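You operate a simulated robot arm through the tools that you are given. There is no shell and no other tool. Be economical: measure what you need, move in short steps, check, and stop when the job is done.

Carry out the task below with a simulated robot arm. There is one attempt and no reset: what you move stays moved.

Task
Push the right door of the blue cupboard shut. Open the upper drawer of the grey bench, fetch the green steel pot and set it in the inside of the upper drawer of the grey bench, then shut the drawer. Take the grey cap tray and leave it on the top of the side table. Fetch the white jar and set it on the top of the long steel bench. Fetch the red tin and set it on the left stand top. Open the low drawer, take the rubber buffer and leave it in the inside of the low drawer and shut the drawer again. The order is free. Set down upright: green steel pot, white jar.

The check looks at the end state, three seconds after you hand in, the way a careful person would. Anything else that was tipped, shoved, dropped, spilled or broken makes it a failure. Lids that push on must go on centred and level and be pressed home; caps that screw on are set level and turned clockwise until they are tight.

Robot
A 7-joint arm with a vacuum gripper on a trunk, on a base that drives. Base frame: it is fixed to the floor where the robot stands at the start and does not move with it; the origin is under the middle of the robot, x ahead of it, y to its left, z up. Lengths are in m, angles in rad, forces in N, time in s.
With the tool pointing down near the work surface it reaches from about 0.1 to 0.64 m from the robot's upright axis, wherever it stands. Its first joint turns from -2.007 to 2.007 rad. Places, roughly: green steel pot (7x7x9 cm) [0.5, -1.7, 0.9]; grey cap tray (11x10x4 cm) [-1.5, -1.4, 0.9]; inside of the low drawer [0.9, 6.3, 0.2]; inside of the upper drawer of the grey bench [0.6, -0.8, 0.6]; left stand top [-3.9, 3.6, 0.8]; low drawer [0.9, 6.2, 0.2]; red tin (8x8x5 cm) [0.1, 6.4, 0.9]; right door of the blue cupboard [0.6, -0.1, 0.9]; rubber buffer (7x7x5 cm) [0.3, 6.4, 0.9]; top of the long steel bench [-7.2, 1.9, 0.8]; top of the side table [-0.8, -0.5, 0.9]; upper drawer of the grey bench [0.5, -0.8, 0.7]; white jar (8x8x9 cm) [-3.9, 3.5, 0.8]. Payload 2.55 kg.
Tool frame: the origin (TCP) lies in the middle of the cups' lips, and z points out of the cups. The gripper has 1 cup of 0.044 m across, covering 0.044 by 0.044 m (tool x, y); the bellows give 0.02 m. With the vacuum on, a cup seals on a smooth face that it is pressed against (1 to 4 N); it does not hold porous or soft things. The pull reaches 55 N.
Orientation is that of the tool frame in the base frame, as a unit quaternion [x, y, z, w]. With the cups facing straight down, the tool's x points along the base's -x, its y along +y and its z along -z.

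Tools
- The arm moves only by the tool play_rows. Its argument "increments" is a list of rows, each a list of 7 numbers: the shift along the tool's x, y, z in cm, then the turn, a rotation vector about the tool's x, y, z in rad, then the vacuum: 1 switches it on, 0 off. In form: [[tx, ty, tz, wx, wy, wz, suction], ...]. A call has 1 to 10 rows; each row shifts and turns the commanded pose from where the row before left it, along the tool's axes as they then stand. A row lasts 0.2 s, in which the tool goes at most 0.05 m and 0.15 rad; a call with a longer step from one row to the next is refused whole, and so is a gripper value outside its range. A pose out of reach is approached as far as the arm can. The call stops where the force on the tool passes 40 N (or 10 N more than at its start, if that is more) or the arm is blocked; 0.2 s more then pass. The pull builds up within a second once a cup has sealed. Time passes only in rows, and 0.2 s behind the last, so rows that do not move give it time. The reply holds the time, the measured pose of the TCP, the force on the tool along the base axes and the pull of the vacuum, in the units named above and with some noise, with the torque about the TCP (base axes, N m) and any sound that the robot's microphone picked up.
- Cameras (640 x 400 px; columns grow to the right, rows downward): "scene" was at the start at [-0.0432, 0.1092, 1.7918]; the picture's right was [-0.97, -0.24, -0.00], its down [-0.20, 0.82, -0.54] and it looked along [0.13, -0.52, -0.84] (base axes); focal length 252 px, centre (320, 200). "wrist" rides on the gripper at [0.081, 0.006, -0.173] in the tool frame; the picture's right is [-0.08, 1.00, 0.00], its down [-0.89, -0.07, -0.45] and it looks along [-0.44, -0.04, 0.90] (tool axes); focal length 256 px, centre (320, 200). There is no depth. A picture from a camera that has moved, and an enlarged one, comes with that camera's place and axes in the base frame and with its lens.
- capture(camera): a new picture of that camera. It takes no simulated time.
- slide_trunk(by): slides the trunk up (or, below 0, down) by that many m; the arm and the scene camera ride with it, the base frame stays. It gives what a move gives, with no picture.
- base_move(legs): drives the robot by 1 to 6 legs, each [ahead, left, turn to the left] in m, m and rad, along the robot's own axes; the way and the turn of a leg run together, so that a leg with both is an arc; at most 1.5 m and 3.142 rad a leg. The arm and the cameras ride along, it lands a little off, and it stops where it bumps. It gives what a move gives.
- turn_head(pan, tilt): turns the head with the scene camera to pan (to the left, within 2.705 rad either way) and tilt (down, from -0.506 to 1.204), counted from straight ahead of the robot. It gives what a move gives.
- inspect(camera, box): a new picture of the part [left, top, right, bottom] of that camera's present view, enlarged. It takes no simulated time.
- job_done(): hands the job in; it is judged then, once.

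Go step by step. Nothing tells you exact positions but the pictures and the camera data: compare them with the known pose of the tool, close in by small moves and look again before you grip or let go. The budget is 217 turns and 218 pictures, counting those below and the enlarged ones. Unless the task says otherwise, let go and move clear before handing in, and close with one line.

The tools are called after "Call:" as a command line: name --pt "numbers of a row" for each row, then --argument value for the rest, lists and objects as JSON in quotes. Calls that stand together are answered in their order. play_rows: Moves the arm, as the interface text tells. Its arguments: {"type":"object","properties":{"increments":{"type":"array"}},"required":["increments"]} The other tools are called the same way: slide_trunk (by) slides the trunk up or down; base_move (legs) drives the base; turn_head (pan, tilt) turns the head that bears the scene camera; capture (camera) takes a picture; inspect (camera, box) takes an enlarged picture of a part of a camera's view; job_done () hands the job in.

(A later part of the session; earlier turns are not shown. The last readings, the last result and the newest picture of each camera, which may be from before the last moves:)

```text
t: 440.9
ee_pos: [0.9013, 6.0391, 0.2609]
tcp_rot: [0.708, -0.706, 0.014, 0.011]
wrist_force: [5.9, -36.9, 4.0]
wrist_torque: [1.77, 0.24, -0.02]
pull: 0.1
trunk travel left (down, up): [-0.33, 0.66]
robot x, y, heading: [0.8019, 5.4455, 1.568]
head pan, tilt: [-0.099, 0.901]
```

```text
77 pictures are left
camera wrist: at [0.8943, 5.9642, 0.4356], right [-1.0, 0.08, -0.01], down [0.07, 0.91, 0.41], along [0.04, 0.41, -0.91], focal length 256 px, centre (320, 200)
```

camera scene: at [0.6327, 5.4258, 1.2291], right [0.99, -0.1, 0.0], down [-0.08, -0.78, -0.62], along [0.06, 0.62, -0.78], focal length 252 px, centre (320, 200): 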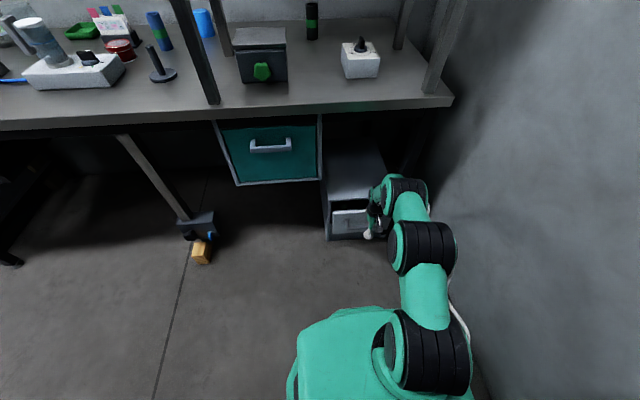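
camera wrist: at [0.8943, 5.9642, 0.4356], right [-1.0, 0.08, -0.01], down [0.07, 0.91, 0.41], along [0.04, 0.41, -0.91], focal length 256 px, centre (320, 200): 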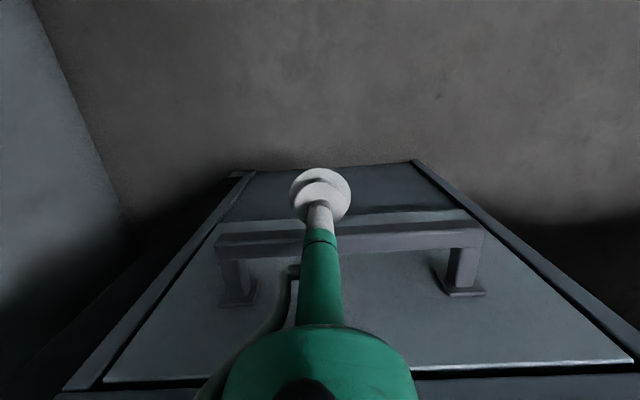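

The low drawer is shut. I back off, raise the trunk and drive to a spot left of the bench leg for the red tin.

Call:
base_move --legs '[[-0.13, 0, 0]]'

Call:
slide_trunk --by 0.4

Call:
slide_trunk --by 0.22

Call:
play_rows --pt "4 0 -4 -0.012 0 0 0" --pt "4 0 -4 0 0 0 0" --pt "4 0 -4 0 0 0 0" --pt "4 0 -4 0 0 0 0" --pt "4 0 -4 0 0 0 0" --pt "4 0 -3 0 0 0 0"

Call:
base_move --legs '[[0, 0.95, 0], [0.35, 0, 0]]'

Call:
turn_head --pan -0.3 --tilt 1.1

Call:
capture --camera "scene"

Call:
capture --camera "wrist"

```text
t: 442.2
ee_pos: [0.9008, 5.9086, 0.2602]
tcp_rot: [0.708, -0.705, 0.015, 0.013]
wrist_force: [0.1, 0.1, -0.4]
wrist_torque: [0.02, 0.0, 0.0]
pull: 0.1
trunk travel left (down, up): [-0.33, 0.66]
robot x, y, heading: [0.8012, 5.3154, 1.57]
head pan, tilt: [-0.099, 0.901]
```

```text
t: 446.0
ee_pos: [0.9014, 5.9114, 0.6589]
tcp_rot: [0.708, -0.706, 0.015, 0.013]
wrist_force: [0.3, 0.5, 0.0]
wrist_torque: [0.0, -0.02, -0.01]
pull: 0.2
trunk travel left (down, up): [-0.73, 0.26]
robot x, y, heading: [0.8008, 5.3143, 1.571]
head pan, tilt: [-0.099, 0.901]
```

```text
t: 448.4
ee_pos: [0.9015, 5.9106, 0.8792]
tcp_rot: [0.708, -0.706, 0.015, 0.013]
wrist_force: [0.6, -0.4, 0.1]
wrist_torque: [0.01, 0.03, 0.01]
pull: 0.0
trunk travel left (down, up): [-0.95, 0.04]
robot x, y, heading: [0.8014, 5.3138, 1.567]
head pan, tilt: [-0.099, 0.901]
```

```text
refused: row 1 steps farther than a row can; nothing moved
```

```text
t: 454.9
ee_pos: [-0.0432, 6.1958, 0.8803]
tcp_rot: [-0.706, 0.707, -0.02, -0.02]
wrist_force: [-0.3, -3.1, 6.1]
wrist_torque: [0.04, 0.0, -0.03]
pull: 0.0
trunk travel left (down, up): [-0.95, 0.04]
robot x, y, heading: [-0.1472, 5.6095, 1.566]
head pan, tilt: [-0.099, 0.901]
stopped in leg 2: the force on the tool passed its limit at 50 N (the readings are from after the stop); the commanded pose is now the measured one
```

```text
t: 455.6
ee_pos: [-0.0441, 6.1964, 0.8799]
tcp_rot: [0.708, -0.706, 0.021, 0.02]
wrist_force: [-0.7, -4.2, 7.7]
wrist_torque: [0.25, 0.15, 0.0]
pull: 0.0
trunk travel left (down, up): [-0.95, 0.04]
robot x, y, heading: [-0.1444, 5.607, 1.565]
head pan, tilt: [-0.3, 1.1]
```

```text
76 pictures are left
camera scene: at [-0.3038, 5.6072, 1.8354], right [0.95, -0.3, 0.0], down [-0.27, -0.85, -0.46], along [0.14, 0.43, -0.89], focal length 252 px, centre (320, 200)
```

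scene: 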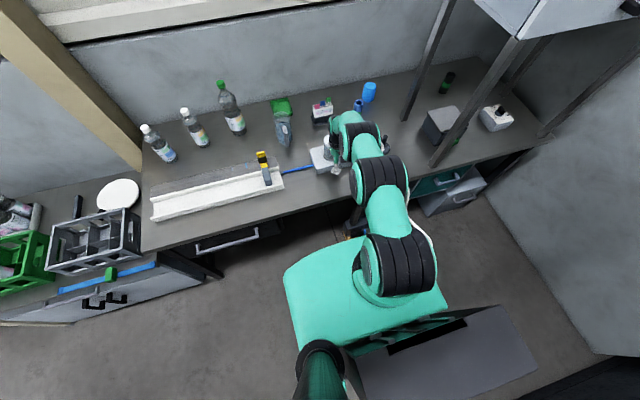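

```text
75 pictures are left
camera wrist: at [-0.0513, 6.1241, 1.057], right [-1.0, 0.08, -0.01], down [0.07, 0.92, 0.4], along [0.04, 0.39, -0.92], focal length 256 px, centre (320, 200)
```

wrist: 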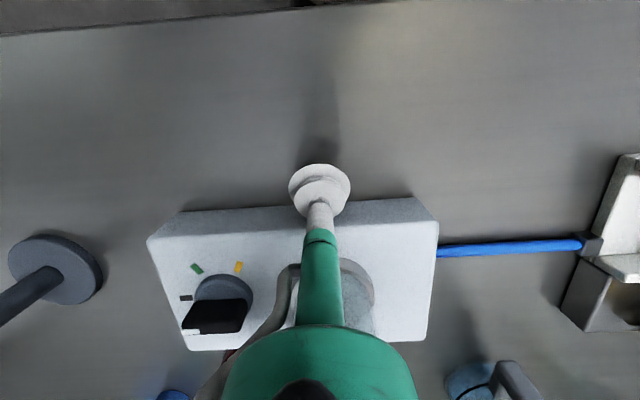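

The lift was refused, so the low tool touched the white device's front; the drive stopped at contact. I back off at once, raise the tool, and check the device.

Call:
base_move --legs '[[-0.15, 0, 0]]'

Call:
play_rows --pt "0 0 -4 -0.03 0 0 0" --pt "0 0 -4 0 0 0 0" --pt "0 0 -4 0 0 0 0" --pt "2 0 -4 0 0 0 0" --pt "3 0 -3 0 0 0 0" --pt "3 0 -3 0 0 0 0" --pt "3 0 -2 0 0 0 0" --pt "3 0 0 0 0 0 0" --pt "3 0 0 0 0 0 0" --pt "3 0 0 0 0 0 0"

Call:
inspect --camera "scene" --box '[220, 60, 420, 200]'

```text
t: 457.0
ee_pos: [-0.0456, 6.0471, 0.8803]
tcp_rot: [-0.706, 0.707, -0.02, -0.019]
wrist_force: [0.2, 0.0, 0.6]
wrist_torque: [0.01, 0.01, -0.03]
pull: 0.1
trunk travel left (down, up): [-0.95, 0.04]
robot x, y, heading: [-0.1473, 5.4586, 1.568]
head pan, tilt: [-0.3, 1.1]
```

```text
t: 459.2
ee_pos: [-0.04, 5.8593, 1.1314]
tcp_rot: [0.707, -0.706, 0.009, 0.03]
wrist_force: [-1.0, -0.4, -0.7]
wrist_torque: [0.02, 0.02, 0.03]
pull: 0.1
trunk travel left (down, up): [-0.95, 0.04]
robot x, y, heading: [-0.1446, 5.4589, 1.564]
head pan, tilt: [-0.3, 1.1]
```

```text
2.86 times, centred on (320, 130) of scene
camera zoom: at [-0.3048, 5.4579, 1.8353], right [0.95, -0.3, 0.0], down [-0.27, -0.85, -0.45], along [0.14, 0.43, -0.89], focal length 718 px, centre (320, 400)
```

zoom: 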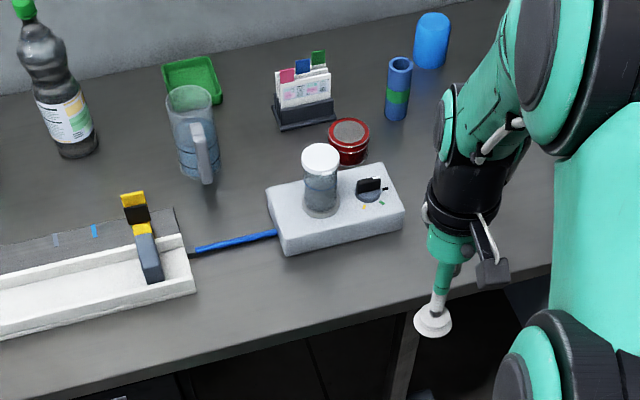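

The device has not moved measurably. I level the tool and drive carefully (tool high) to (−0.18, 5.83).

Call:
play_rows --pt "0 0 -1 0.03 -0.055 0 0" --pt "0 0 -1 0 0 0 0"

Call:
base_move --legs '[[0.2, 0.035, 0], [0.17, 0, 0]]'

Call:
capture --camera "wrist"

```text
t: 459.8
ee_pos: [-0.0389, 5.8612, 1.1488]
tcp_rot: [-0.707, 0.707, -0.001, 0.0]
wrist_force: [0.5, -0.7, -0.1]
wrist_torque: [0.01, 0.03, -0.01]
pull: 0.1
trunk travel left (down, up): [-0.95, 0.04]
robot x, y, heading: [-0.1444, 5.4574, 1.563]
head pan, tilt: [-0.3, 1.1]
```

```text
t: 462.4
ee_pos: [-0.0708, 6.2305, 1.1497]
tcp_rot: [-0.706, 0.708, 0.0, -0.001]
wrist_force: [0.1, 0.2, 0.5]
wrist_torque: [0.01, -0.02, 0.0]
pull: 0.1
trunk travel left (down, up): [-0.95, 0.04]
robot x, y, heading: [-0.1784, 5.8263, 1.565]
head pan, tilt: [-0.3, 1.1]
```

```text
73 pictures are left
camera wrist: at [-0.0787, 6.1486, 1.3225], right [-1.0, 0.08, 0.0], down [0.07, 0.89, 0.44], along [0.04, 0.44, -0.9], focal length 256 px, centre (320, 200)
```

wrist: 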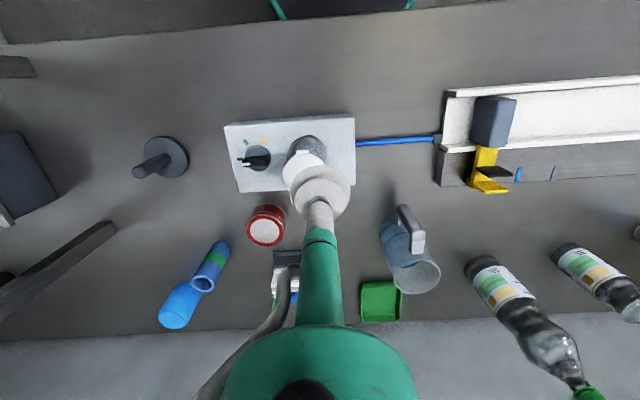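

Call:
play_rows --pt "0 -4.2 0 0 0 0 0" --pt "0 -4.2 0 0 0 0 0" --pt "0 -4.2 0 0 0 0 0" --pt "-3 0 3 0 0 0 0" --pt "-3 0 3 0 0 0 0" --pt "-4 0 2.5 0 0 0 0" --pt "-4 0 2.5 0 0 0 0" --pt "-4 0 2 0 0 0 0"

Call:
inspect --camera "wrist" --box '[220, 100, 420, 260]'

```text
t: 464.2
ee_pos: [0.0548, 6.4111, 1.0192]
tcp_rot: [-0.707, 0.708, -0.001, 0.0]
wrist_force: [0.6, -0.3, -0.3]
wrist_torque: [-0.04, -0.03, -0.01]
pull: 0.0
trunk travel left (down, up): [-0.95, 0.04]
robot x, y, heading: [-0.1771, 5.8291, 1.563]
head pan, tilt: [-0.3, 1.1]
```

```text
2.50 times, centred on (320, 180) of wrist
camera zoom: at [0.0481, 6.3305, 1.1911], right [-1.0, 0.08, 0.0], down [0.07, 0.89, 0.44], along [0.04, 0.44, -0.9], focal length 640 px, centre (320, 250)
```

zoom: 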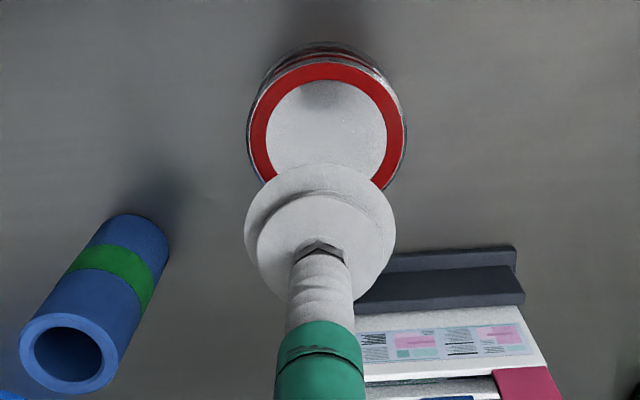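

Centred on the tin lid. I descend with vacuum on.

Call:
play_rows --pt "0 0 4 0 0 0 1" --pt "0 0 4 0 0 0 1" --pt "0 0 2.5 0 0 0 1" --pt "0 0 0.6 0 0 0 1"

Call:
play_rows --pt "0 0 0.4 0 0 0 1" --pt "0 0 0.3 0 0 0 1" --pt "0 0 0 0 0 0 1"

Call:
play_rows --pt "0 0 0.3 0 0 0 1" --pt "0 0 0.2 0 0 0 1" --pt "0 0 0 0 0 0 1"

```text
t: 465.2
ee_pos: [0.0557, 6.4097, 0.9079]
tcp_rot: [-0.707, 0.708, -0.001, -0.001]
wrist_force: [0.1, 0.4, -1.0]
wrist_torque: [-0.06, 0.01, 0.01]
pull: 46.2
trunk travel left (down, up): [-0.95, 0.04]
robot x, y, heading: [-0.181, 5.8257, 1.564]
head pan, tilt: [-0.3, 1.1]
```

```text
t: 466.0
ee_pos: [0.0549, 6.4092, 0.9017]
tcp_rot: [-0.706, 0.708, -0.001, 0.0]
wrist_force: [0.8, 0.1, -1.6]
wrist_torque: [-0.05, -0.01, 0.0]
pull: 54.6
trunk travel left (down, up): [-0.95, 0.04]
robot x, y, heading: [-0.1787, 5.8248, 1.564]
head pan, tilt: [-0.3, 1.1]
```

```text
t: 466.8
ee_pos: [0.0548, 6.4093, 0.9001]
tcp_rot: [-0.707, 0.708, 0.0, 0.003]
wrist_force: [0.2, -1.3, 11.8]
wrist_torque: [0.13, 0.17, 0.01]
pull: 54.7
trunk travel left (down, up): [-0.95, 0.04]
robot x, y, heading: [-0.1778, 5.8277, 1.564]
head pan, tilt: [-0.3, 1.1]
```

Call:
play_rows --pt "0 0 -2 0 0 0 1" --pt "0 0 -4 0 0 0 1" --pt "0 0 -4.5 0 0 0 1" --pt "2.5 0 -4 0 0 0 1" --pt "2.5 0 -4 0 0 0 1" --pt "2.5 0 -4 0 0 0 1" --pt "4 0 0 0 0 0 1" --pt "4 0 0 0 0 0 1" --pt "4 0 0 0 0 0 1" --pt "4 0 0 0 0 0 1"

Call:
capture --camera "wrist"

```text
t: 469.0
ee_pos: [0.0559, 6.1728, 1.1231]
tcp_rot: [-0.707, 0.708, -0.001, 0.001]
wrist_force: [0.6, 0.1, -2.1]
wrist_torque: [-0.02, -0.03, 0.01]
pull: 55.1
trunk travel left (down, up): [-0.95, 0.04]
robot x, y, heading: [-0.1767, 5.8225, 1.567]
head pan, tilt: [-0.3, 1.1]
```

```text
71 pictures are left
camera wrist: at [0.0474, 6.0916, 1.2948], right [-1.0, 0.08, 0.0], down [0.07, 0.89, 0.45], along [0.04, 0.44, -0.89], focal length 256 px, centre (320, 200)
```

wrist: 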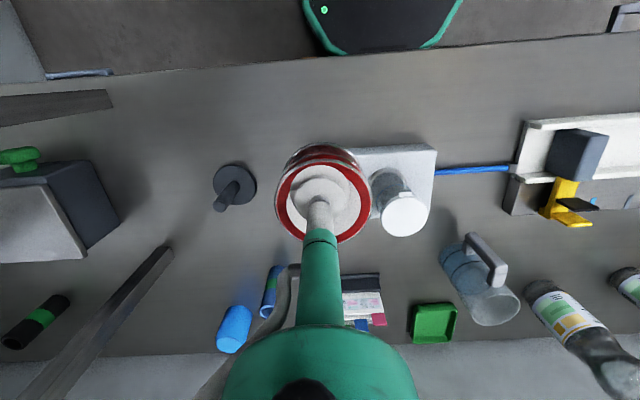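

The tin is held. I drive out of the aisle and around to the stand.

Call:
base_move --legs '[[-0.42, 0, 0], [0, 1.4, 0], [0, 1.4, 0], [-0.5, 0, 0], [0, 0, 1.57]]'

Call:
base_move --legs '[[0, 1.25, 0], [0.25, 0, 0]]'

Call:
turn_head --pan 0 --tilt 0.9

Call:
capture --camera "scene"

Call:
capture --camera "wrist"

```text
t: 491.2
ee_pos: [-3.339, 5.1861, 1.1225]
tcp_rot: [1.0, -0.007, 0.001, -0.001]
wrist_force: [0.2, 1.0, -1.9]
wrist_torque: [0.01, -0.03, 0.0]
pull: 54.4
trunk travel left (down, up): [-0.95, 0.04]
robot x, y, heading: [-2.9945, 4.9486, 3.127]
head pan, tilt: [-0.3, 1.1]
```

```text
t: 498.9
ee_pos: [-3.6166, 3.9545, 1.1208]
tcp_rot: [1.0, -0.012, 0.0, -0.001]
wrist_force: [-0.9, 0.4, -2.0]
wrist_torque: [-0.02, -0.03, 0.04]
pull: 55.3
trunk travel left (down, up): [-0.95, 0.04]
robot x, y, heading: [-3.2778, 3.7143, 3.112]
head pan, tilt: [-0.3, 1.1]
```

```text
t: 499.7
ee_pos: [-3.6157, 3.9535, 1.1227]
tcp_rot: [1.0, -0.012, 0.001, -0.001]
wrist_force: [0.3, 0.5, -1.1]
wrist_torque: [-0.03, -0.02, -0.02]
pull: 54.8
trunk travel left (down, up): [-0.95, 0.04]
robot x, y, heading: [-3.2741, 3.713, 3.113]
head pan, tilt: [0.0, 0.901]
```

```text
70 pictures are left
camera scene: at [-3.2935, 3.5354, 1.8491], right [0.03, 1.0, 0.0], down [0.78, -0.02, -0.62], along [-0.62, 0.02, -0.78], focal length 252 px, centre (320, 200)
```

scene: 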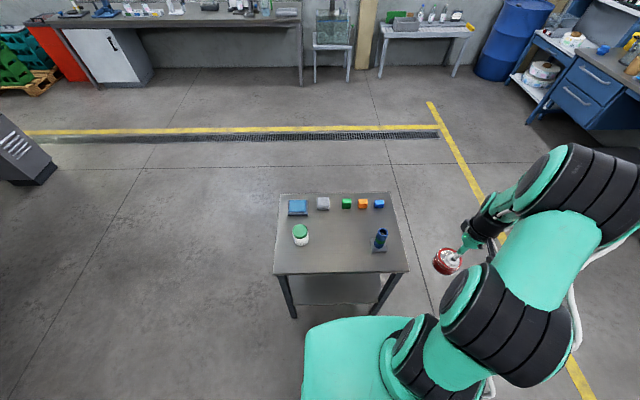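

```text
69 pictures are left
camera wrist: at [-3.5368, 3.9442, 1.2944], right [-0.1, -0.99, 0.0], down [-0.89, 0.09, 0.44], along [-0.44, 0.05, -0.9], focal length 256 px, centre (320, 200)
```

wrist: 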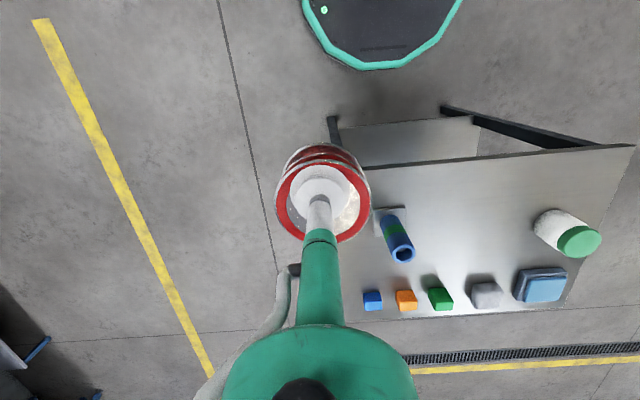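

The stand top spans x −4.15…−3.72, y 3.33…3.92, z≈0.78, with free room at (−3.86, 3.635) between jar and pen cup. I move the tin over it.

Call:
play_rows --pt "0 4.6 0 0 0 0 1" --pt "0 4.6 0 0 0 0 1" --pt "0 4.6 0 0 0 0 1" --pt "0 4.6 0 0 0 0 1" --pt "0 4.6 0 0 0 0 1" --pt "0 4.6 0 0 0 0 1" --pt "0 4.6 0 0 0 0 1"

Call:
play_rows --pt "-3.4 0 2 0 0 0 1" --pt "-3.4 0 2 0 0 0 1" --pt "-3.4 0 2 0 0 0 1" --pt "-3.4 0 2 0 0 0 1" --pt "-3.4 0 2 0 0 0 1" --pt "-3.4 0 2 0 0 0 1" --pt "-3.2 0 2 0 0 0 1"

Call:
capture --camera "wrist"

Call:
inspect --camera "scene" --box '[260, 170, 440, 300]'

```text
t: 501.3
ee_pos: [-3.6235, 3.6297, 1.1203]
tcp_rot: [1.0, -0.012, -0.001, 0.0]
wrist_force: [0.0, 0.5, -2.0]
wrist_torque: [0.0, -0.03, 0.0]
pull: 54.5
trunk travel left (down, up): [-0.95, 0.04]
robot x, y, heading: [-3.2728, 3.7107, 3.108]
head pan, tilt: [0.0, 0.901]
```

```text
t: 502.9
ee_pos: [-3.8614, 3.6374, 0.9791]
tcp_rot: [1.0, -0.012, 0.003, -0.001]
wrist_force: [0.2, -0.1, -1.4]
wrist_torque: [0.01, -0.07, -0.02]
pull: 55.4
trunk travel left (down, up): [-0.95, 0.04]
robot x, y, heading: [-3.2741, 3.7107, 3.113]
head pan, tilt: [0.0, 0.901]
```

```text
68 pictures are left
camera wrist: at [-3.7822, 3.6276, 1.1529], right [-0.1, -0.99, 0.0], down [-0.89, 0.09, 0.44], along [-0.44, 0.05, -0.9], focal length 256 px, centre (320, 200)
```

wrist: 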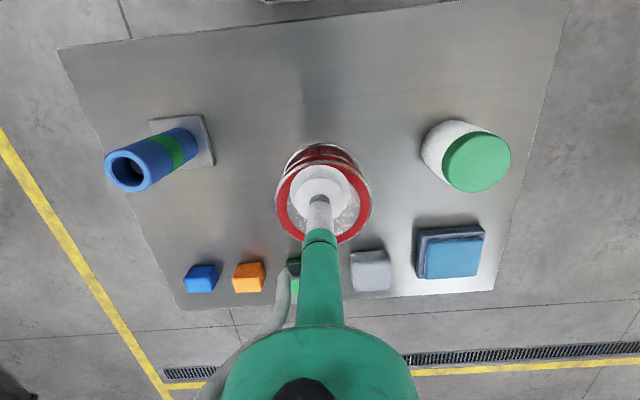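

```text
3.08 times, centred on (350, 235) of scene
camera zoom: at [-3.2961, 3.5351, 1.8491], right [0.03, 1.0, 0.0], down [0.78, -0.02, -0.62], along [-0.62, 0.02, -0.78], focal length 774 px, centre (228, 92)
```

zoom: 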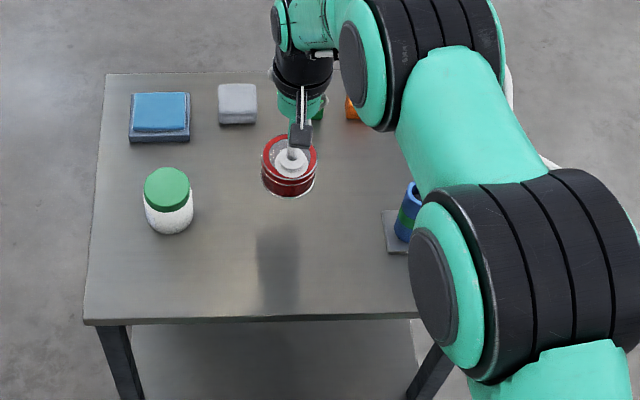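

Call:
play_rows --pt "0 0 4 0 0 0 1" --pt "0 0 4 0 0 0 1" --pt "0 0 2 0 0 0 1"

Call:
inspect --camera "scene" --box '[260, 170, 440, 300]'

Call:
play_rows --pt "0 0 0.7 0 0 0 1" --pt "0 0 0.7 0 0 0 1"

Call:
play_rows --pt "0 0 0.4 0 0 0 1" --pt "0 0 0.4 0 0 0 1"

Call:
play_rows --pt "0 0 0.4 0 0 0 1" --pt "0 0 0.4 0 0 0 1"

```text
t: 503.7
ee_pos: [-3.8606, 3.6362, 0.8818]
tcp_rot: [1.0, -0.012, 0.0, -0.001]
wrist_force: [-0.8, 0.0, -1.2]
wrist_torque: [-0.03, -0.1, -0.01]
pull: 54.4
trunk travel left (down, up): [-0.95, 0.04]
robot x, y, heading: [-3.2732, 3.7107, 3.111]
head pan, tilt: [0.0, 0.901]
```

```text
3.08 times, centred on (350, 235) of scene
camera zoom: at [-3.294, 3.5353, 1.8492], right [0.03, 1.0, 0.0], down [0.78, -0.02, -0.62], along [-0.62, 0.02, -0.78], focal length 774 px, centre (228, 92)
```

zoom: 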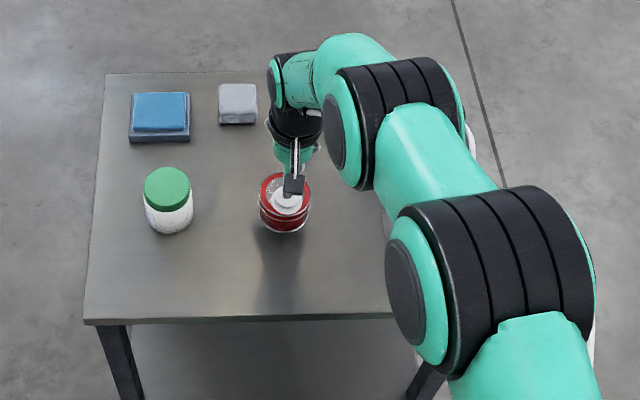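

```text
t: 504.3
ee_pos: [-3.86, 3.6372, 0.8679]
tcp_rot: [1.0, -0.012, 0.001, -0.001]
wrist_force: [-0.1, -0.4, -2.5]
wrist_torque: [-0.01, -0.03, 0.04]
pull: 54.9
trunk travel left (down, up): [-0.95, 0.04]
robot x, y, heading: [-3.2757, 3.7138, 3.117]
head pan, tilt: [0.0, 0.901]
```

```text
t: 504.9
ee_pos: [-3.8609, 3.638, 0.8599]
tcp_rot: [1.0, -0.012, 0.001, 0.0]
wrist_force: [0.0, -0.3, -1.8]
wrist_torque: [0.0, -0.04, 0.01]
pull: 54.7
trunk travel left (down, up): [-0.95, 0.04]
robot x, y, heading: [-3.2733, 3.7102, 3.116]
head pan, tilt: [0.0, 0.901]
```

```text
t: 505.5
ee_pos: [-3.8594, 3.6374, 0.8516]
tcp_rot: [1.0, -0.012, 0.0, -0.001]
wrist_force: [-0.8, -0.4, -0.9]
wrist_torque: [0.01, -0.07, -0.04]
pull: 55.3
trunk travel left (down, up): [-0.95, 0.04]
robot x, y, heading: [-3.2765, 3.7065, 3.108]
head pan, tilt: [0.0, 0.901]
```

Call:
play_rows --pt "0 0 0.4 0 0 0 1" --pt "0 0 0.4 0 0 0 1"

Call:
play_rows --pt "0 0 0.4 0 0 0 1" --pt "0 0 0.4 0 0 0 1"

Call:
play_rows --pt "0 0 0.3 0 0 0 1" --pt "0 0 0.3 0 0 0 1"

Call:
play_rows --pt "0 0 0.3 0 0 0 1" --pt "0 0 0.3 0 0 0 1"

```text
t: 506.1
ee_pos: [-3.8612, 3.638, 0.849]
tcp_rot: [1.0, -0.012, -0.005, 0.0]
wrist_force: [8.6, 0.8, 30.0]
wrist_torque: [-0.03, 0.06, 0.03]
pull: 54.7
trunk travel left (down, up): [-0.95, 0.04]
robot x, y, heading: [-3.2744, 3.7134, 3.111]
head pan, tilt: [0.0, 0.901]
```

```text
t: 506.7
ee_pos: [-3.8614, 3.6377, 0.8408]
tcp_rot: [1.0, -0.013, -0.005, -0.001]
wrist_force: [5.1, 1.7, 37.0]
wrist_torque: [0.01, 0.06, 0.02]
pull: 55.1
trunk travel left (down, up): [-0.95, 0.04]
robot x, y, heading: [-3.2712, 3.7132, 3.113]
head pan, tilt: [0.0, 0.901]
```

```text
t: 507.3
ee_pos: [-3.8604, 3.6372, 0.835]
tcp_rot: [1.0, -0.012, -0.005, 0.0]
wrist_force: [4.4, 0.2, 39.6]
wrist_torque: [-0.01, 0.08, -0.01]
pull: 55.2
trunk travel left (down, up): [-0.95, 0.04]
robot x, y, heading: [-3.2738, 3.7073, 3.112]
head pan, tilt: [0.0, 0.901]
```

```text
t: 507.9
ee_pos: [-3.8613, 3.6371, 0.8299]
tcp_rot: [1.0, -0.012, -0.006, 0.0]
wrist_force: [4.9, 0.2, 40.4]
wrist_torque: [-0.03, 0.07, 0.02]
pull: 54.5
trunk travel left (down, up): [-0.95, 0.04]
robot x, y, heading: [-3.2751, 3.7139, 3.113]
head pan, tilt: [0.0, 0.901]
```

Tin stands on the stand (contact at 0.849). I relax the bellows, release and lift.

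Call:
play_rows --pt "0 0 -1 0 0 0 1" --pt "0 0 -0.7 0 0 0 0" --pt "0 0 0 0 0 0 0" --pt "0 0 0 0 0 0 0" --pt "0 0 0 0 0 0 0" --pt "0 0 0 0 0 0 0"

Call:
play_rows --pt "0 0 -1 0 0 0 0" --pt "0 0 -2 0 0 0 0" --pt "0 0 -4 0 0 0 0" --pt "0 0 -4 0 0 0 0"

Call:
capture --camera "wrist"

Call:
inspect --camera "scene" --box '[260, 170, 440, 300]'

```text
t: 509.3
ee_pos: [-3.8601, 3.6373, 0.8402]
tcp_rot: [1.0, -0.012, 0.002, -0.001]
wrist_force: [1.6, -0.2, 2.2]
wrist_torque: [0.0, 0.03, -0.03]
pull: 0.1
trunk travel left (down, up): [-0.95, 0.04]
robot x, y, heading: [-3.2778, 3.7103, 3.116]
head pan, tilt: [0.0, 0.901]
```

```text
t: 510.3
ee_pos: [-3.8588, 3.6374, 0.9501]
tcp_rot: [1.0, -0.012, 0.002, -0.001]
wrist_force: [0.5, -0.6, -0.9]
wrist_torque: [0.0, 0.04, -0.04]
pull: 0.1
trunk travel left (down, up): [-0.95, 0.04]
robot x, y, heading: [-3.2722, 3.7132, 3.107]
head pan, tilt: [0.0, 0.901]
```

```text
65 pictures are left
camera wrist: at [-3.7791, 3.6279, 1.1231], right [-0.1, -0.99, 0.0], down [-0.89, 0.09, 0.44], along [-0.44, 0.05, -0.9], focal length 256 px, centre (320, 200)
```

wrist: 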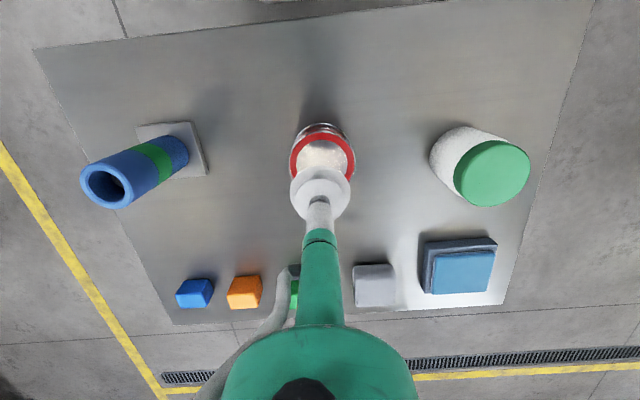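

```text
3.08 times, centred on (350, 235) of scene
camera zoom: at [-3.2931, 3.5354, 1.8491], right [0.03, 1.0, 0.0], down [0.78, -0.02, -0.62], along [-0.62, 0.02, -0.78], focal length 774 px, centre (228, 92)
```

zoom: 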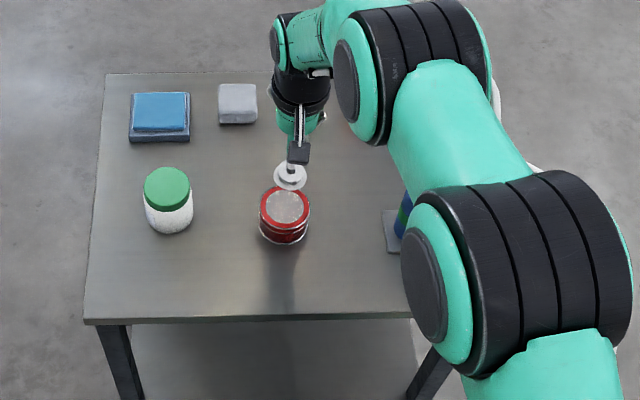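

Tin placed well. The jar's green cap centre is at (−3.882, 3.469, ≈0.887). I shift the base left so the tool comes over it.

Call:
play_rows --pt "0 0 -3 0 0 0 0"

Call:
base_move --legs '[[0.02, 0.17, 0]]'

Call:
inspect --camera "wrist" --box '[220, 80, 420, 240]'

Call:
inspect --camera "scene" --box '[240, 150, 420, 280]'

```text
t: 510.7
ee_pos: [-3.8579, 3.6377, 0.981]
tcp_rot: [1.0, -0.014, 0.0, -0.001]
wrist_force: [0.5, 0.7, -0.9]
wrist_torque: [-0.02, 0.02, -0.01]
pull: 0.1
trunk travel left (down, up): [-0.95, 0.04]
robot x, y, heading: [-3.276, 3.7117, 3.113]
head pan, tilt: [0.0, 0.901]
```

```text
t: 512.1
ee_pos: [-3.8851, 3.4675, 0.9809]
tcp_rot: [1.0, -0.013, 0.001, -0.001]
wrist_force: [-0.9, 0.7, 0.9]
wrist_torque: [0.0, -0.02, -0.01]
pull: 0.0
trunk travel left (down, up): [-0.95, 0.04]
robot x, y, heading: [-3.2983, 3.5447, 3.114]
head pan, tilt: [0.0, 0.901]
```

```text
2.50 times, centred on (320, 160) of wrist
camera zoom: at [-3.8055, 3.4586, 1.1531], right [-0.1, -0.99, 0.0], down [-0.89, 0.09, 0.44], along [-0.44, 0.05, -0.9], focal length 640 px, centre (320, 300)
```

zoom: 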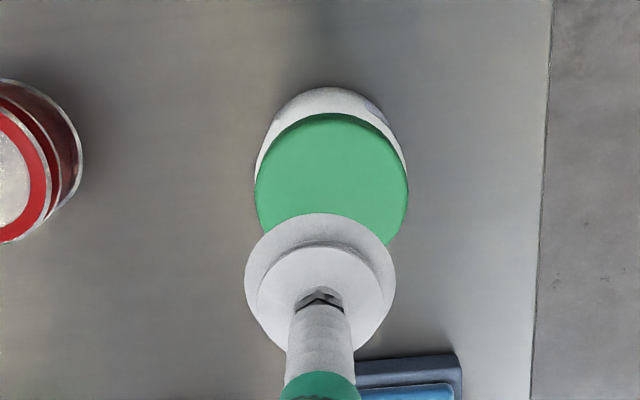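

```text
3.08 times, centred on (330, 215) of scene
camera zoom: at [-3.3191, 3.3649, 1.8491], right [0.03, 1.0, 0.0], down [0.78, -0.02, -0.62], along [-0.62, 0.02, -0.78], focal length 774 px, centre (289, 154)
```

zoom: 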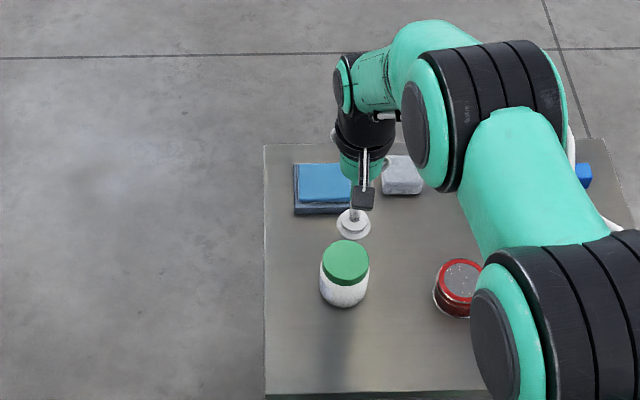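

Call:
play_rows --pt "0 0.4 4 0 0 0 1" --pt "0 0 2.5 0 0 0 1" --pt "0 0 1 0 0 0 1" --pt "0 0 0.5 0 0 0 1"

Call:
play_rows --pt "0 0 0.4 0 0 0 1" --pt "0 0 0.3 0 0 0 1" --pt "0 0 0.0 0 0 0 1"

Call:
play_rows --pt "0 0 0.3 0 0 0 1" --pt "0 0 0.2 0 0 0 1" --pt "0 0 0.0 0 0 0 1"

```text
t: 513.1
ee_pos: [-3.8858, 3.4632, 0.8993]
tcp_rot: [1.0, -0.012, 0.001, 0.0]
wrist_force: [-0.4, -0.2, -0.1]
wrist_torque: [0.01, 0.0, -0.01]
pull: 0.0
trunk travel left (down, up): [-0.95, 0.04]
robot x, y, heading: [-3.299, 3.5422, 3.114]
head pan, tilt: [0.0, 0.901]
```

```text
t: 513.9
ee_pos: [-3.8854, 3.4641, 0.8944]
tcp_rot: [1.0, -0.013, 0.001, -0.002]
wrist_force: [-0.2, -0.9, -1.0]
wrist_torque: [0.0, 0.0, 0.02]
pull: 0.0
trunk travel left (down, up): [-0.95, 0.04]
robot x, y, heading: [-3.2988, 3.5453, 3.11]
head pan, tilt: [0.0, 0.901]
```

```text
t: 514.7
ee_pos: [-3.8851, 3.4633, 0.8883]
tcp_rot: [1.0, -0.012, 0.001, -0.002]
wrist_force: [0.4, -0.2, -0.2]
wrist_torque: [0.02, -0.03, -0.01]
pull: 55.2
trunk travel left (down, up): [-0.95, 0.04]
robot x, y, heading: [-3.2941, 3.5429, 3.107]
head pan, tilt: [0.0, 0.901]
```

The jar is held by its cap. I lift it and drive around the stand to the west wall bench.

Call:
play_rows --pt "0 0 -2 0 0 0 1" --pt "0 0 -3 0 0 0 1" --pt "0 0 -4 0 0 0 1" --pt "2 0 -4 0 0 0 1" --pt "3 0 -3.5 0 0 0 1" --pt "3 0 -3.5 0 0 0 1" --pt "4 0 -2 0 0 0 1" --pt "4 0 0 0 0 0 1" --pt "4 0 0 0 0 0 1" --pt "4 0 0 0 0 0 1"

Call:
base_move --legs '[[-0.1, 0, 0.03], [0, -1.0, 0], [1.5, 0, 0], [0.75, 0, 0]]'

Call:
turn_head --pan 0.5 --tilt 0.5

Call:
capture --camera "scene"

Call:
capture --camera "wrist"

```text
t: 516.9
ee_pos: [-3.6437, 3.4588, 1.1096]
tcp_rot: [1.0, -0.013, -0.001, 0.0]
wrist_force: [1.0, -0.3, -2.8]
wrist_torque: [0.04, -0.02, 0.0]
pull: 55.5
trunk travel left (down, up): [-0.95, 0.04]
robot x, y, heading: [-3.2966, 3.5433, 3.11]
head pan, tilt: [0.0, 0.901]
```

```text
t: 533.5
ee_pos: [-5.7859, 4.4146, 1.1093]
tcp_rot: [1.0, 0.01, 0.001, 0.0]
wrist_force: [-0.3, 0.0, -3.2]
wrist_torque: [0.03, -0.04, -0.02]
pull: 54.5
trunk travel left (down, up): [-0.95, 0.04]
robot x, y, heading: [-5.4431, 4.5133, -3.126]
head pan, tilt: [0.0, 0.901]
```

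```text
t: 534.5
ee_pos: [-5.7852, 4.4149, 1.1072]
tcp_rot: [1.0, 0.011, 0.001, -0.001]
wrist_force: [0.1, 0.6, -2.4]
wrist_torque: [0.01, -0.07, 0.0]
pull: 55.4
trunk travel left (down, up): [-0.95, 0.04]
robot x, y, heading: [-5.4396, 4.5147, -3.127]
head pan, tilt: [0.499, 0.499]
```

```text
61 pictures are left
camera scene: at [-5.4592, 4.2937, 1.8829], right [-0.49, 0.87, 0.0], down [0.42, 0.24, -0.88], along [-0.76, -0.43, -0.48], focal length 252 px, centre (320, 200)
```

scene: 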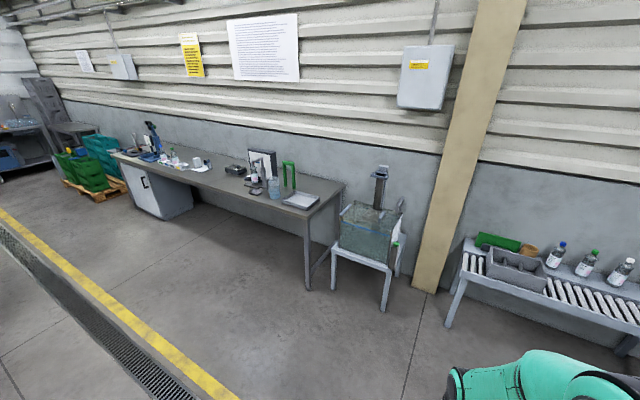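

```text
60 pictures are left
camera wrist: at [-5.7054, 4.4096, 1.2813], right [-0.06, -1.0, 0.0], down [-0.89, 0.05, 0.44], along [-0.44, 0.03, -0.9], focal length 256 px, centre (320, 200)
```

wrist: 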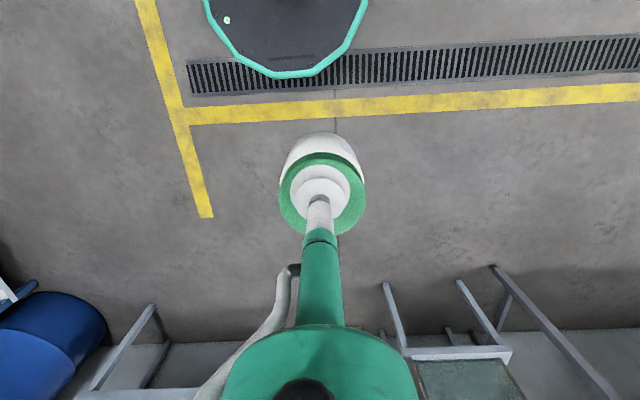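

The long bench front is at x≈−6.9, y 0.3–3.3, with a free stretch near y≈1.9. I drive there.

Call:
base_move --legs '[[0, 1.3, -0.015], [0, 1.25, 0], [0.85, 0, 0]]'

Call:
turn_head --pan 0.0 --tilt 0.8

Call:
capture --camera "scene"

Call:
capture --camera "wrist"

```text
t: 551.1
ee_pos: [-6.6492, 1.8812, 1.1076]
tcp_rot: [1.0, -0.007, 0.001, -0.001]
wrist_force: [0.5, 0.6, -2.9]
wrist_torque: [-0.03, -0.04, 0.03]
pull: 55.2
trunk travel left (down, up): [-0.95, 0.04]
robot x, y, heading: [-6.302, 1.9724, 3.121]
head pan, tilt: [0.499, 0.499]
```

```text
t: 552.0
ee_pos: [-6.6494, 1.8821, 1.1102]
tcp_rot: [1.0, -0.008, 0.001, -0.001]
wrist_force: [-0.5, -0.7, -2.6]
wrist_torque: [-0.01, -0.02, 0.03]
pull: 54.8
trunk travel left (down, up): [-0.95, 0.04]
robot x, y, heading: [-6.3008, 1.9688, 3.121]
head pan, tilt: [0.0, 0.799]
```

```text
59 pictures are left
camera scene: at [-6.3272, 1.7922, 1.8571], right [0.02, 1.0, 0.0], down [0.72, -0.01, -0.7], along [-0.7, 0.01, -0.72], focal length 252 px, centre (320, 200)
```

scene: 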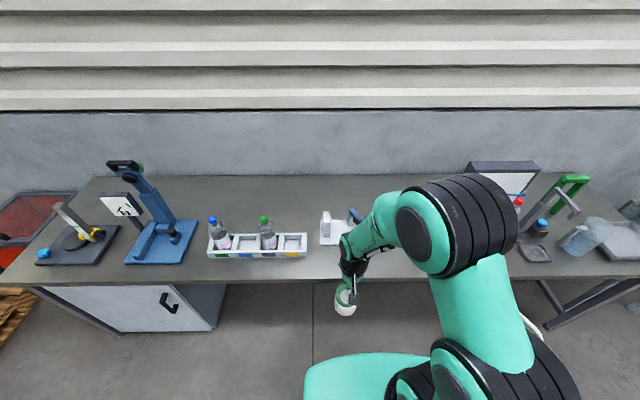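

```text
58 pictures are left
camera wrist: at [-6.569, 1.8734, 1.2813], right [-0.09, -1.0, 0.0], down [-0.89, 0.08, 0.44], along [-0.44, 0.04, -0.9], focal length 256 px, centre (320, 200)
```

wrist: 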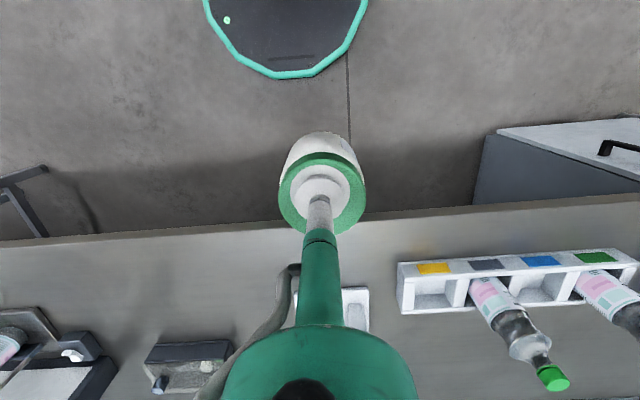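

A clear spot is around (−6.99, 2.03). I move up and bring the jar over it.

Call:
base_move --legs '[[0.16, 0, 0.02]]'

Call:
play_rows --pt "0 -4.5 0 0 0 0 1" --pt "0 -4.5 0 0 0 0 1" --pt "0 -4.5 0 0 0 0 1" --pt "-4 0 0 0 0 0 1" --pt "-4 0 0 0 0 0 1" --pt "-4 0 1 0 0 0 1" --pt "-4 0 2 0 0 0 1" --pt "-2 0 3 0 0 0 1"

Call:
capture --camera "wrist"

Call:
capture --camera "scene"

```text
t: 553.4
ee_pos: [-6.8057, 1.877, 1.1092]
tcp_rot: [1.0, 0.002, 0.001, -0.001]
wrist_force: [0.6, -0.9, -2.7]
wrist_torque: [-0.03, -0.05, 0.01]
pull: 55.1
trunk travel left (down, up): [-0.95, 0.04]
robot x, y, heading: [-6.4625, 1.9716, 3.138]
head pan, tilt: [0.0, 0.799]
```

```text
t: 555.2
ee_pos: [-6.9868, 2.011, 1.0469]
tcp_rot: [1.0, 0.002, 0.002, 0.0]
wrist_force: [-0.3, 0.6, -2.7]
wrist_torque: [-0.02, -0.1, 0.01]
pull: 55.2
trunk travel left (down, up): [-0.95, 0.04]
robot x, y, heading: [-6.4626, 1.9681, 3.138]
head pan, tilt: [0.0, 0.799]
```

```text
57 pictures are left
camera wrist: at [-6.9066, 2.005, 1.2197], right [-0.07, -1.0, 0.0], down [-0.89, 0.07, 0.44], along [-0.44, 0.03, -0.9], focal length 256 px, centre (320, 200)
```

wrist: 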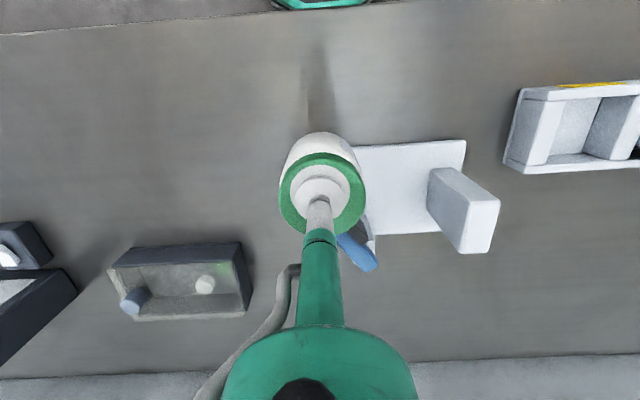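

```text
56 pictures are left
camera scene: at [-6.4839, 1.7941, 1.8571], right [0.0, 1.0, 0.0], down [0.72, 0.0, -0.7], along [-0.7, 0.0, -0.72], focal length 252 px, centre (320, 200)
```

scene: 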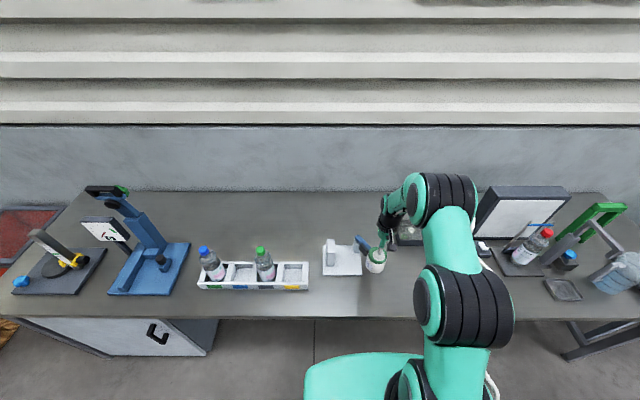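

The white plate lies close on one side, so I shift 5 cm away and lower.

Call:
play_rows --pt "0.5 -2.5 0 0 0 0 1" --pt "0.5 -2.5 0 0 0 0 1" --pt "0 0 3 0 0 0 1" --pt "0 0 3 0 0 0 1" --pt "0 0 3 0 0 0 1"

Call:
capture --camera "wrist"

Call:
inspect --camera "scene" --box '[310, 200, 470, 320]'

```text
t: 556.4
ee_pos: [-6.9768, 2.0624, 0.9581]
tcp_rot: [1.0, 0.003, 0.0, -0.001]
wrist_force: [0.7, -0.3, -2.8]
wrist_torque: [0.01, -0.05, -0.02]
pull: 54.7
trunk travel left (down, up): [-0.95, 0.04]
robot x, y, heading: [-6.4595, 1.9702, 3.137]
head pan, tilt: [0.0, 0.799]
```

```text
55 pictures are left
camera wrist: at [-6.897, 2.0546, 1.1304], right [-0.07, -1.0, 0.0], down [-0.89, 0.07, 0.44], along [-0.44, 0.03, -0.9], focal length 256 px, centre (320, 200)
```

wrist: 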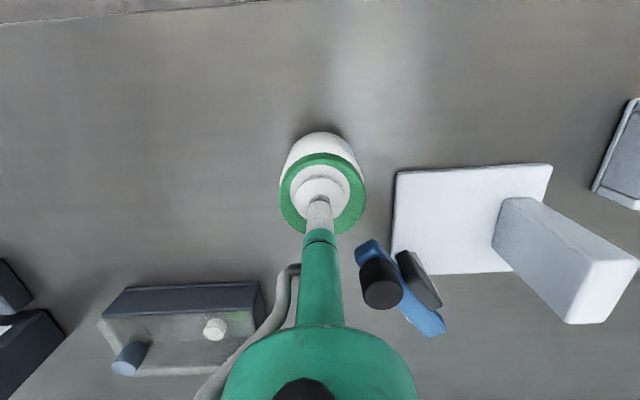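

```text
3.33 times, centred on (390, 260) of scene
camera zoom: at [-6.4836, 1.7936, 1.8571], right [0.0, 1.0, 0.0], down [0.72, 0.0, -0.7], along [-0.7, 0.0, -0.72], focal length 838 px, centre (87, 0)
```

zoom: 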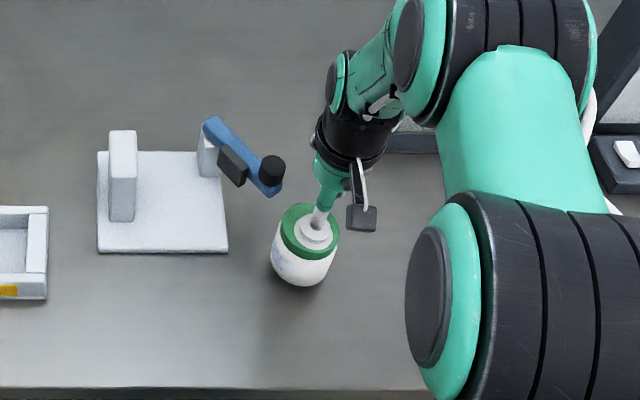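

Call:
play_rows --pt "0 0 2 0 0 0 1" --pt "0 0 1.5 0 0 0 1" --pt "0 0 0.7 0 0 0 1"

Call:
play_rows --pt "0 0 0.5 0 0 0 1" --pt "0 0 0.5 0 0 0 1"

Call:
play_rows --pt "0 0 0.4 0 0 0 1" --pt "0 0 0.4 0 0 0 1"

Call:
play_rows --pt "0 0 0.3 0 0 0 1" --pt "0 0 0.3 0 0 0 1"

```text
t: 557.2
ee_pos: [-6.9853, 2.064, 0.9275]
tcp_rot: [1.0, 0.002, -0.009, -0.003]
wrist_force: [7.8, -1.4, 26.0]
wrist_torque: [-0.35, -0.41, 0.11]
pull: 55.5
trunk travel left (down, up): [-0.95, 0.04]
robot x, y, heading: [-6.4608, 1.9699, 3.14]
head pan, tilt: [0.0, 0.799]
stopped in row 3: the force on the tool passed its limit at 40 N (the readings are from after the stop); the commanded pose is now the measured one
```

```text
t: 557.6
ee_pos: [-6.9907, 2.0645, 0.9249]
tcp_rot: [1.0, 0.002, -0.014, -0.005]
wrist_force: [6.7, -1.8, 22.3]
wrist_torque: [-0.36, -0.31, 0.09]
pull: 55.1
trunk travel left (down, up): [-0.95, 0.04]
robot x, y, heading: [-6.4607, 1.9713, 3.14]
head pan, tilt: [0.0, 0.799]
stopped in row 2: the force on the tool passed its limit at 41 N (the readings are from after the stop); the commanded pose is now the measured one
```

```text
t: 558.1
ee_pos: [-6.9941, 2.0652, 0.9231]
tcp_rot: [1.0, 0.003, -0.018, -0.004]
wrist_force: [6.6, -2.3, 21.2]
wrist_torque: [-0.3, -0.33, 0.11]
pull: 54.9
trunk travel left (down, up): [-0.95, 0.04]
robot x, y, heading: [-6.4597, 1.9726, 3.143]
head pan, tilt: [0.0, 0.799]
stopped in row 2: the force on the tool passed its limit at 42 N (the readings are from after the stop); the commanded pose is now the measured one
```

```text
t: 558.8
ee_pos: [-6.9995, 2.0662, 0.9226]
tcp_rot: [1.0, 0.003, -0.022, -0.004]
wrist_force: [7.6, -2.2, 21.7]
wrist_torque: [-0.33, -0.42, 0.13]
pull: 54.8
trunk travel left (down, up): [-0.95, 0.04]
robot x, y, heading: [-6.4586, 1.9657, 3.141]
head pan, tilt: [0.0, 0.799]
stopped in row 2: the force on the tool passed its limit at 42 N (the readings are from after the stop); the commanded pose is now the measured one
```

Contact with the bench at z≈0.927 tilted the tool slightly; I raise a little, level it, and look.

Call:
play_rows --pt "0 0 -0.8 -0.008 0.044 0 1" --pt "0 0 0 0 0 0 1"

Call:
inspect --camera "scene" --box '[310, 200, 470, 320]'

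Call:
inspect --camera "wrist" --box '[220, 80, 480, 300]'

```text
t: 559.4
ee_pos: [-6.997, 2.0667, 0.9277]
tcp_rot: [1.0, 0.003, 0.003, -0.002]
wrist_force: [-0.1, -1.1, -2.7]
wrist_torque: [-0.05, -0.05, -0.03]
pull: 55.0
trunk travel left (down, up): [-0.95, 0.04]
robot x, y, heading: [-6.4656, 1.9692, 3.144]
head pan, tilt: [0.0, 0.799]
```

```text
3.33 times, centred on (390, 260) of scene
camera zoom: at [-6.4813, 1.7934, 1.8569], right [0.0, 1.0, 0.0], down [0.72, 0.0, -0.7], along [-0.7, 0.0, -0.72], focal length 838 px, centre (87, 0)
```

zoom: 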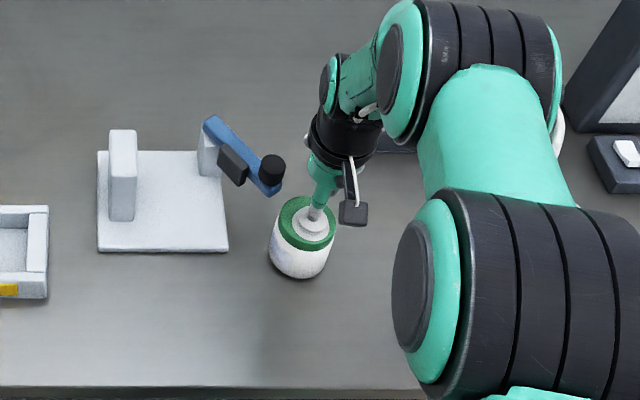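

```text
1.82 times, centred on (350, 190) of wrist
camera zoom: at [-6.9182, 2.0589, 1.0997], right [-0.07, -1.0, 0.0], down [-0.9, 0.07, 0.44], along [-0.44, 0.03, -0.9], focal length 465 px, centre (266, 218)
```

zoom: 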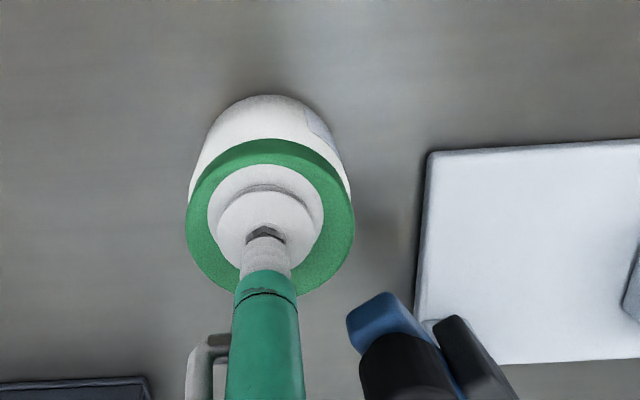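

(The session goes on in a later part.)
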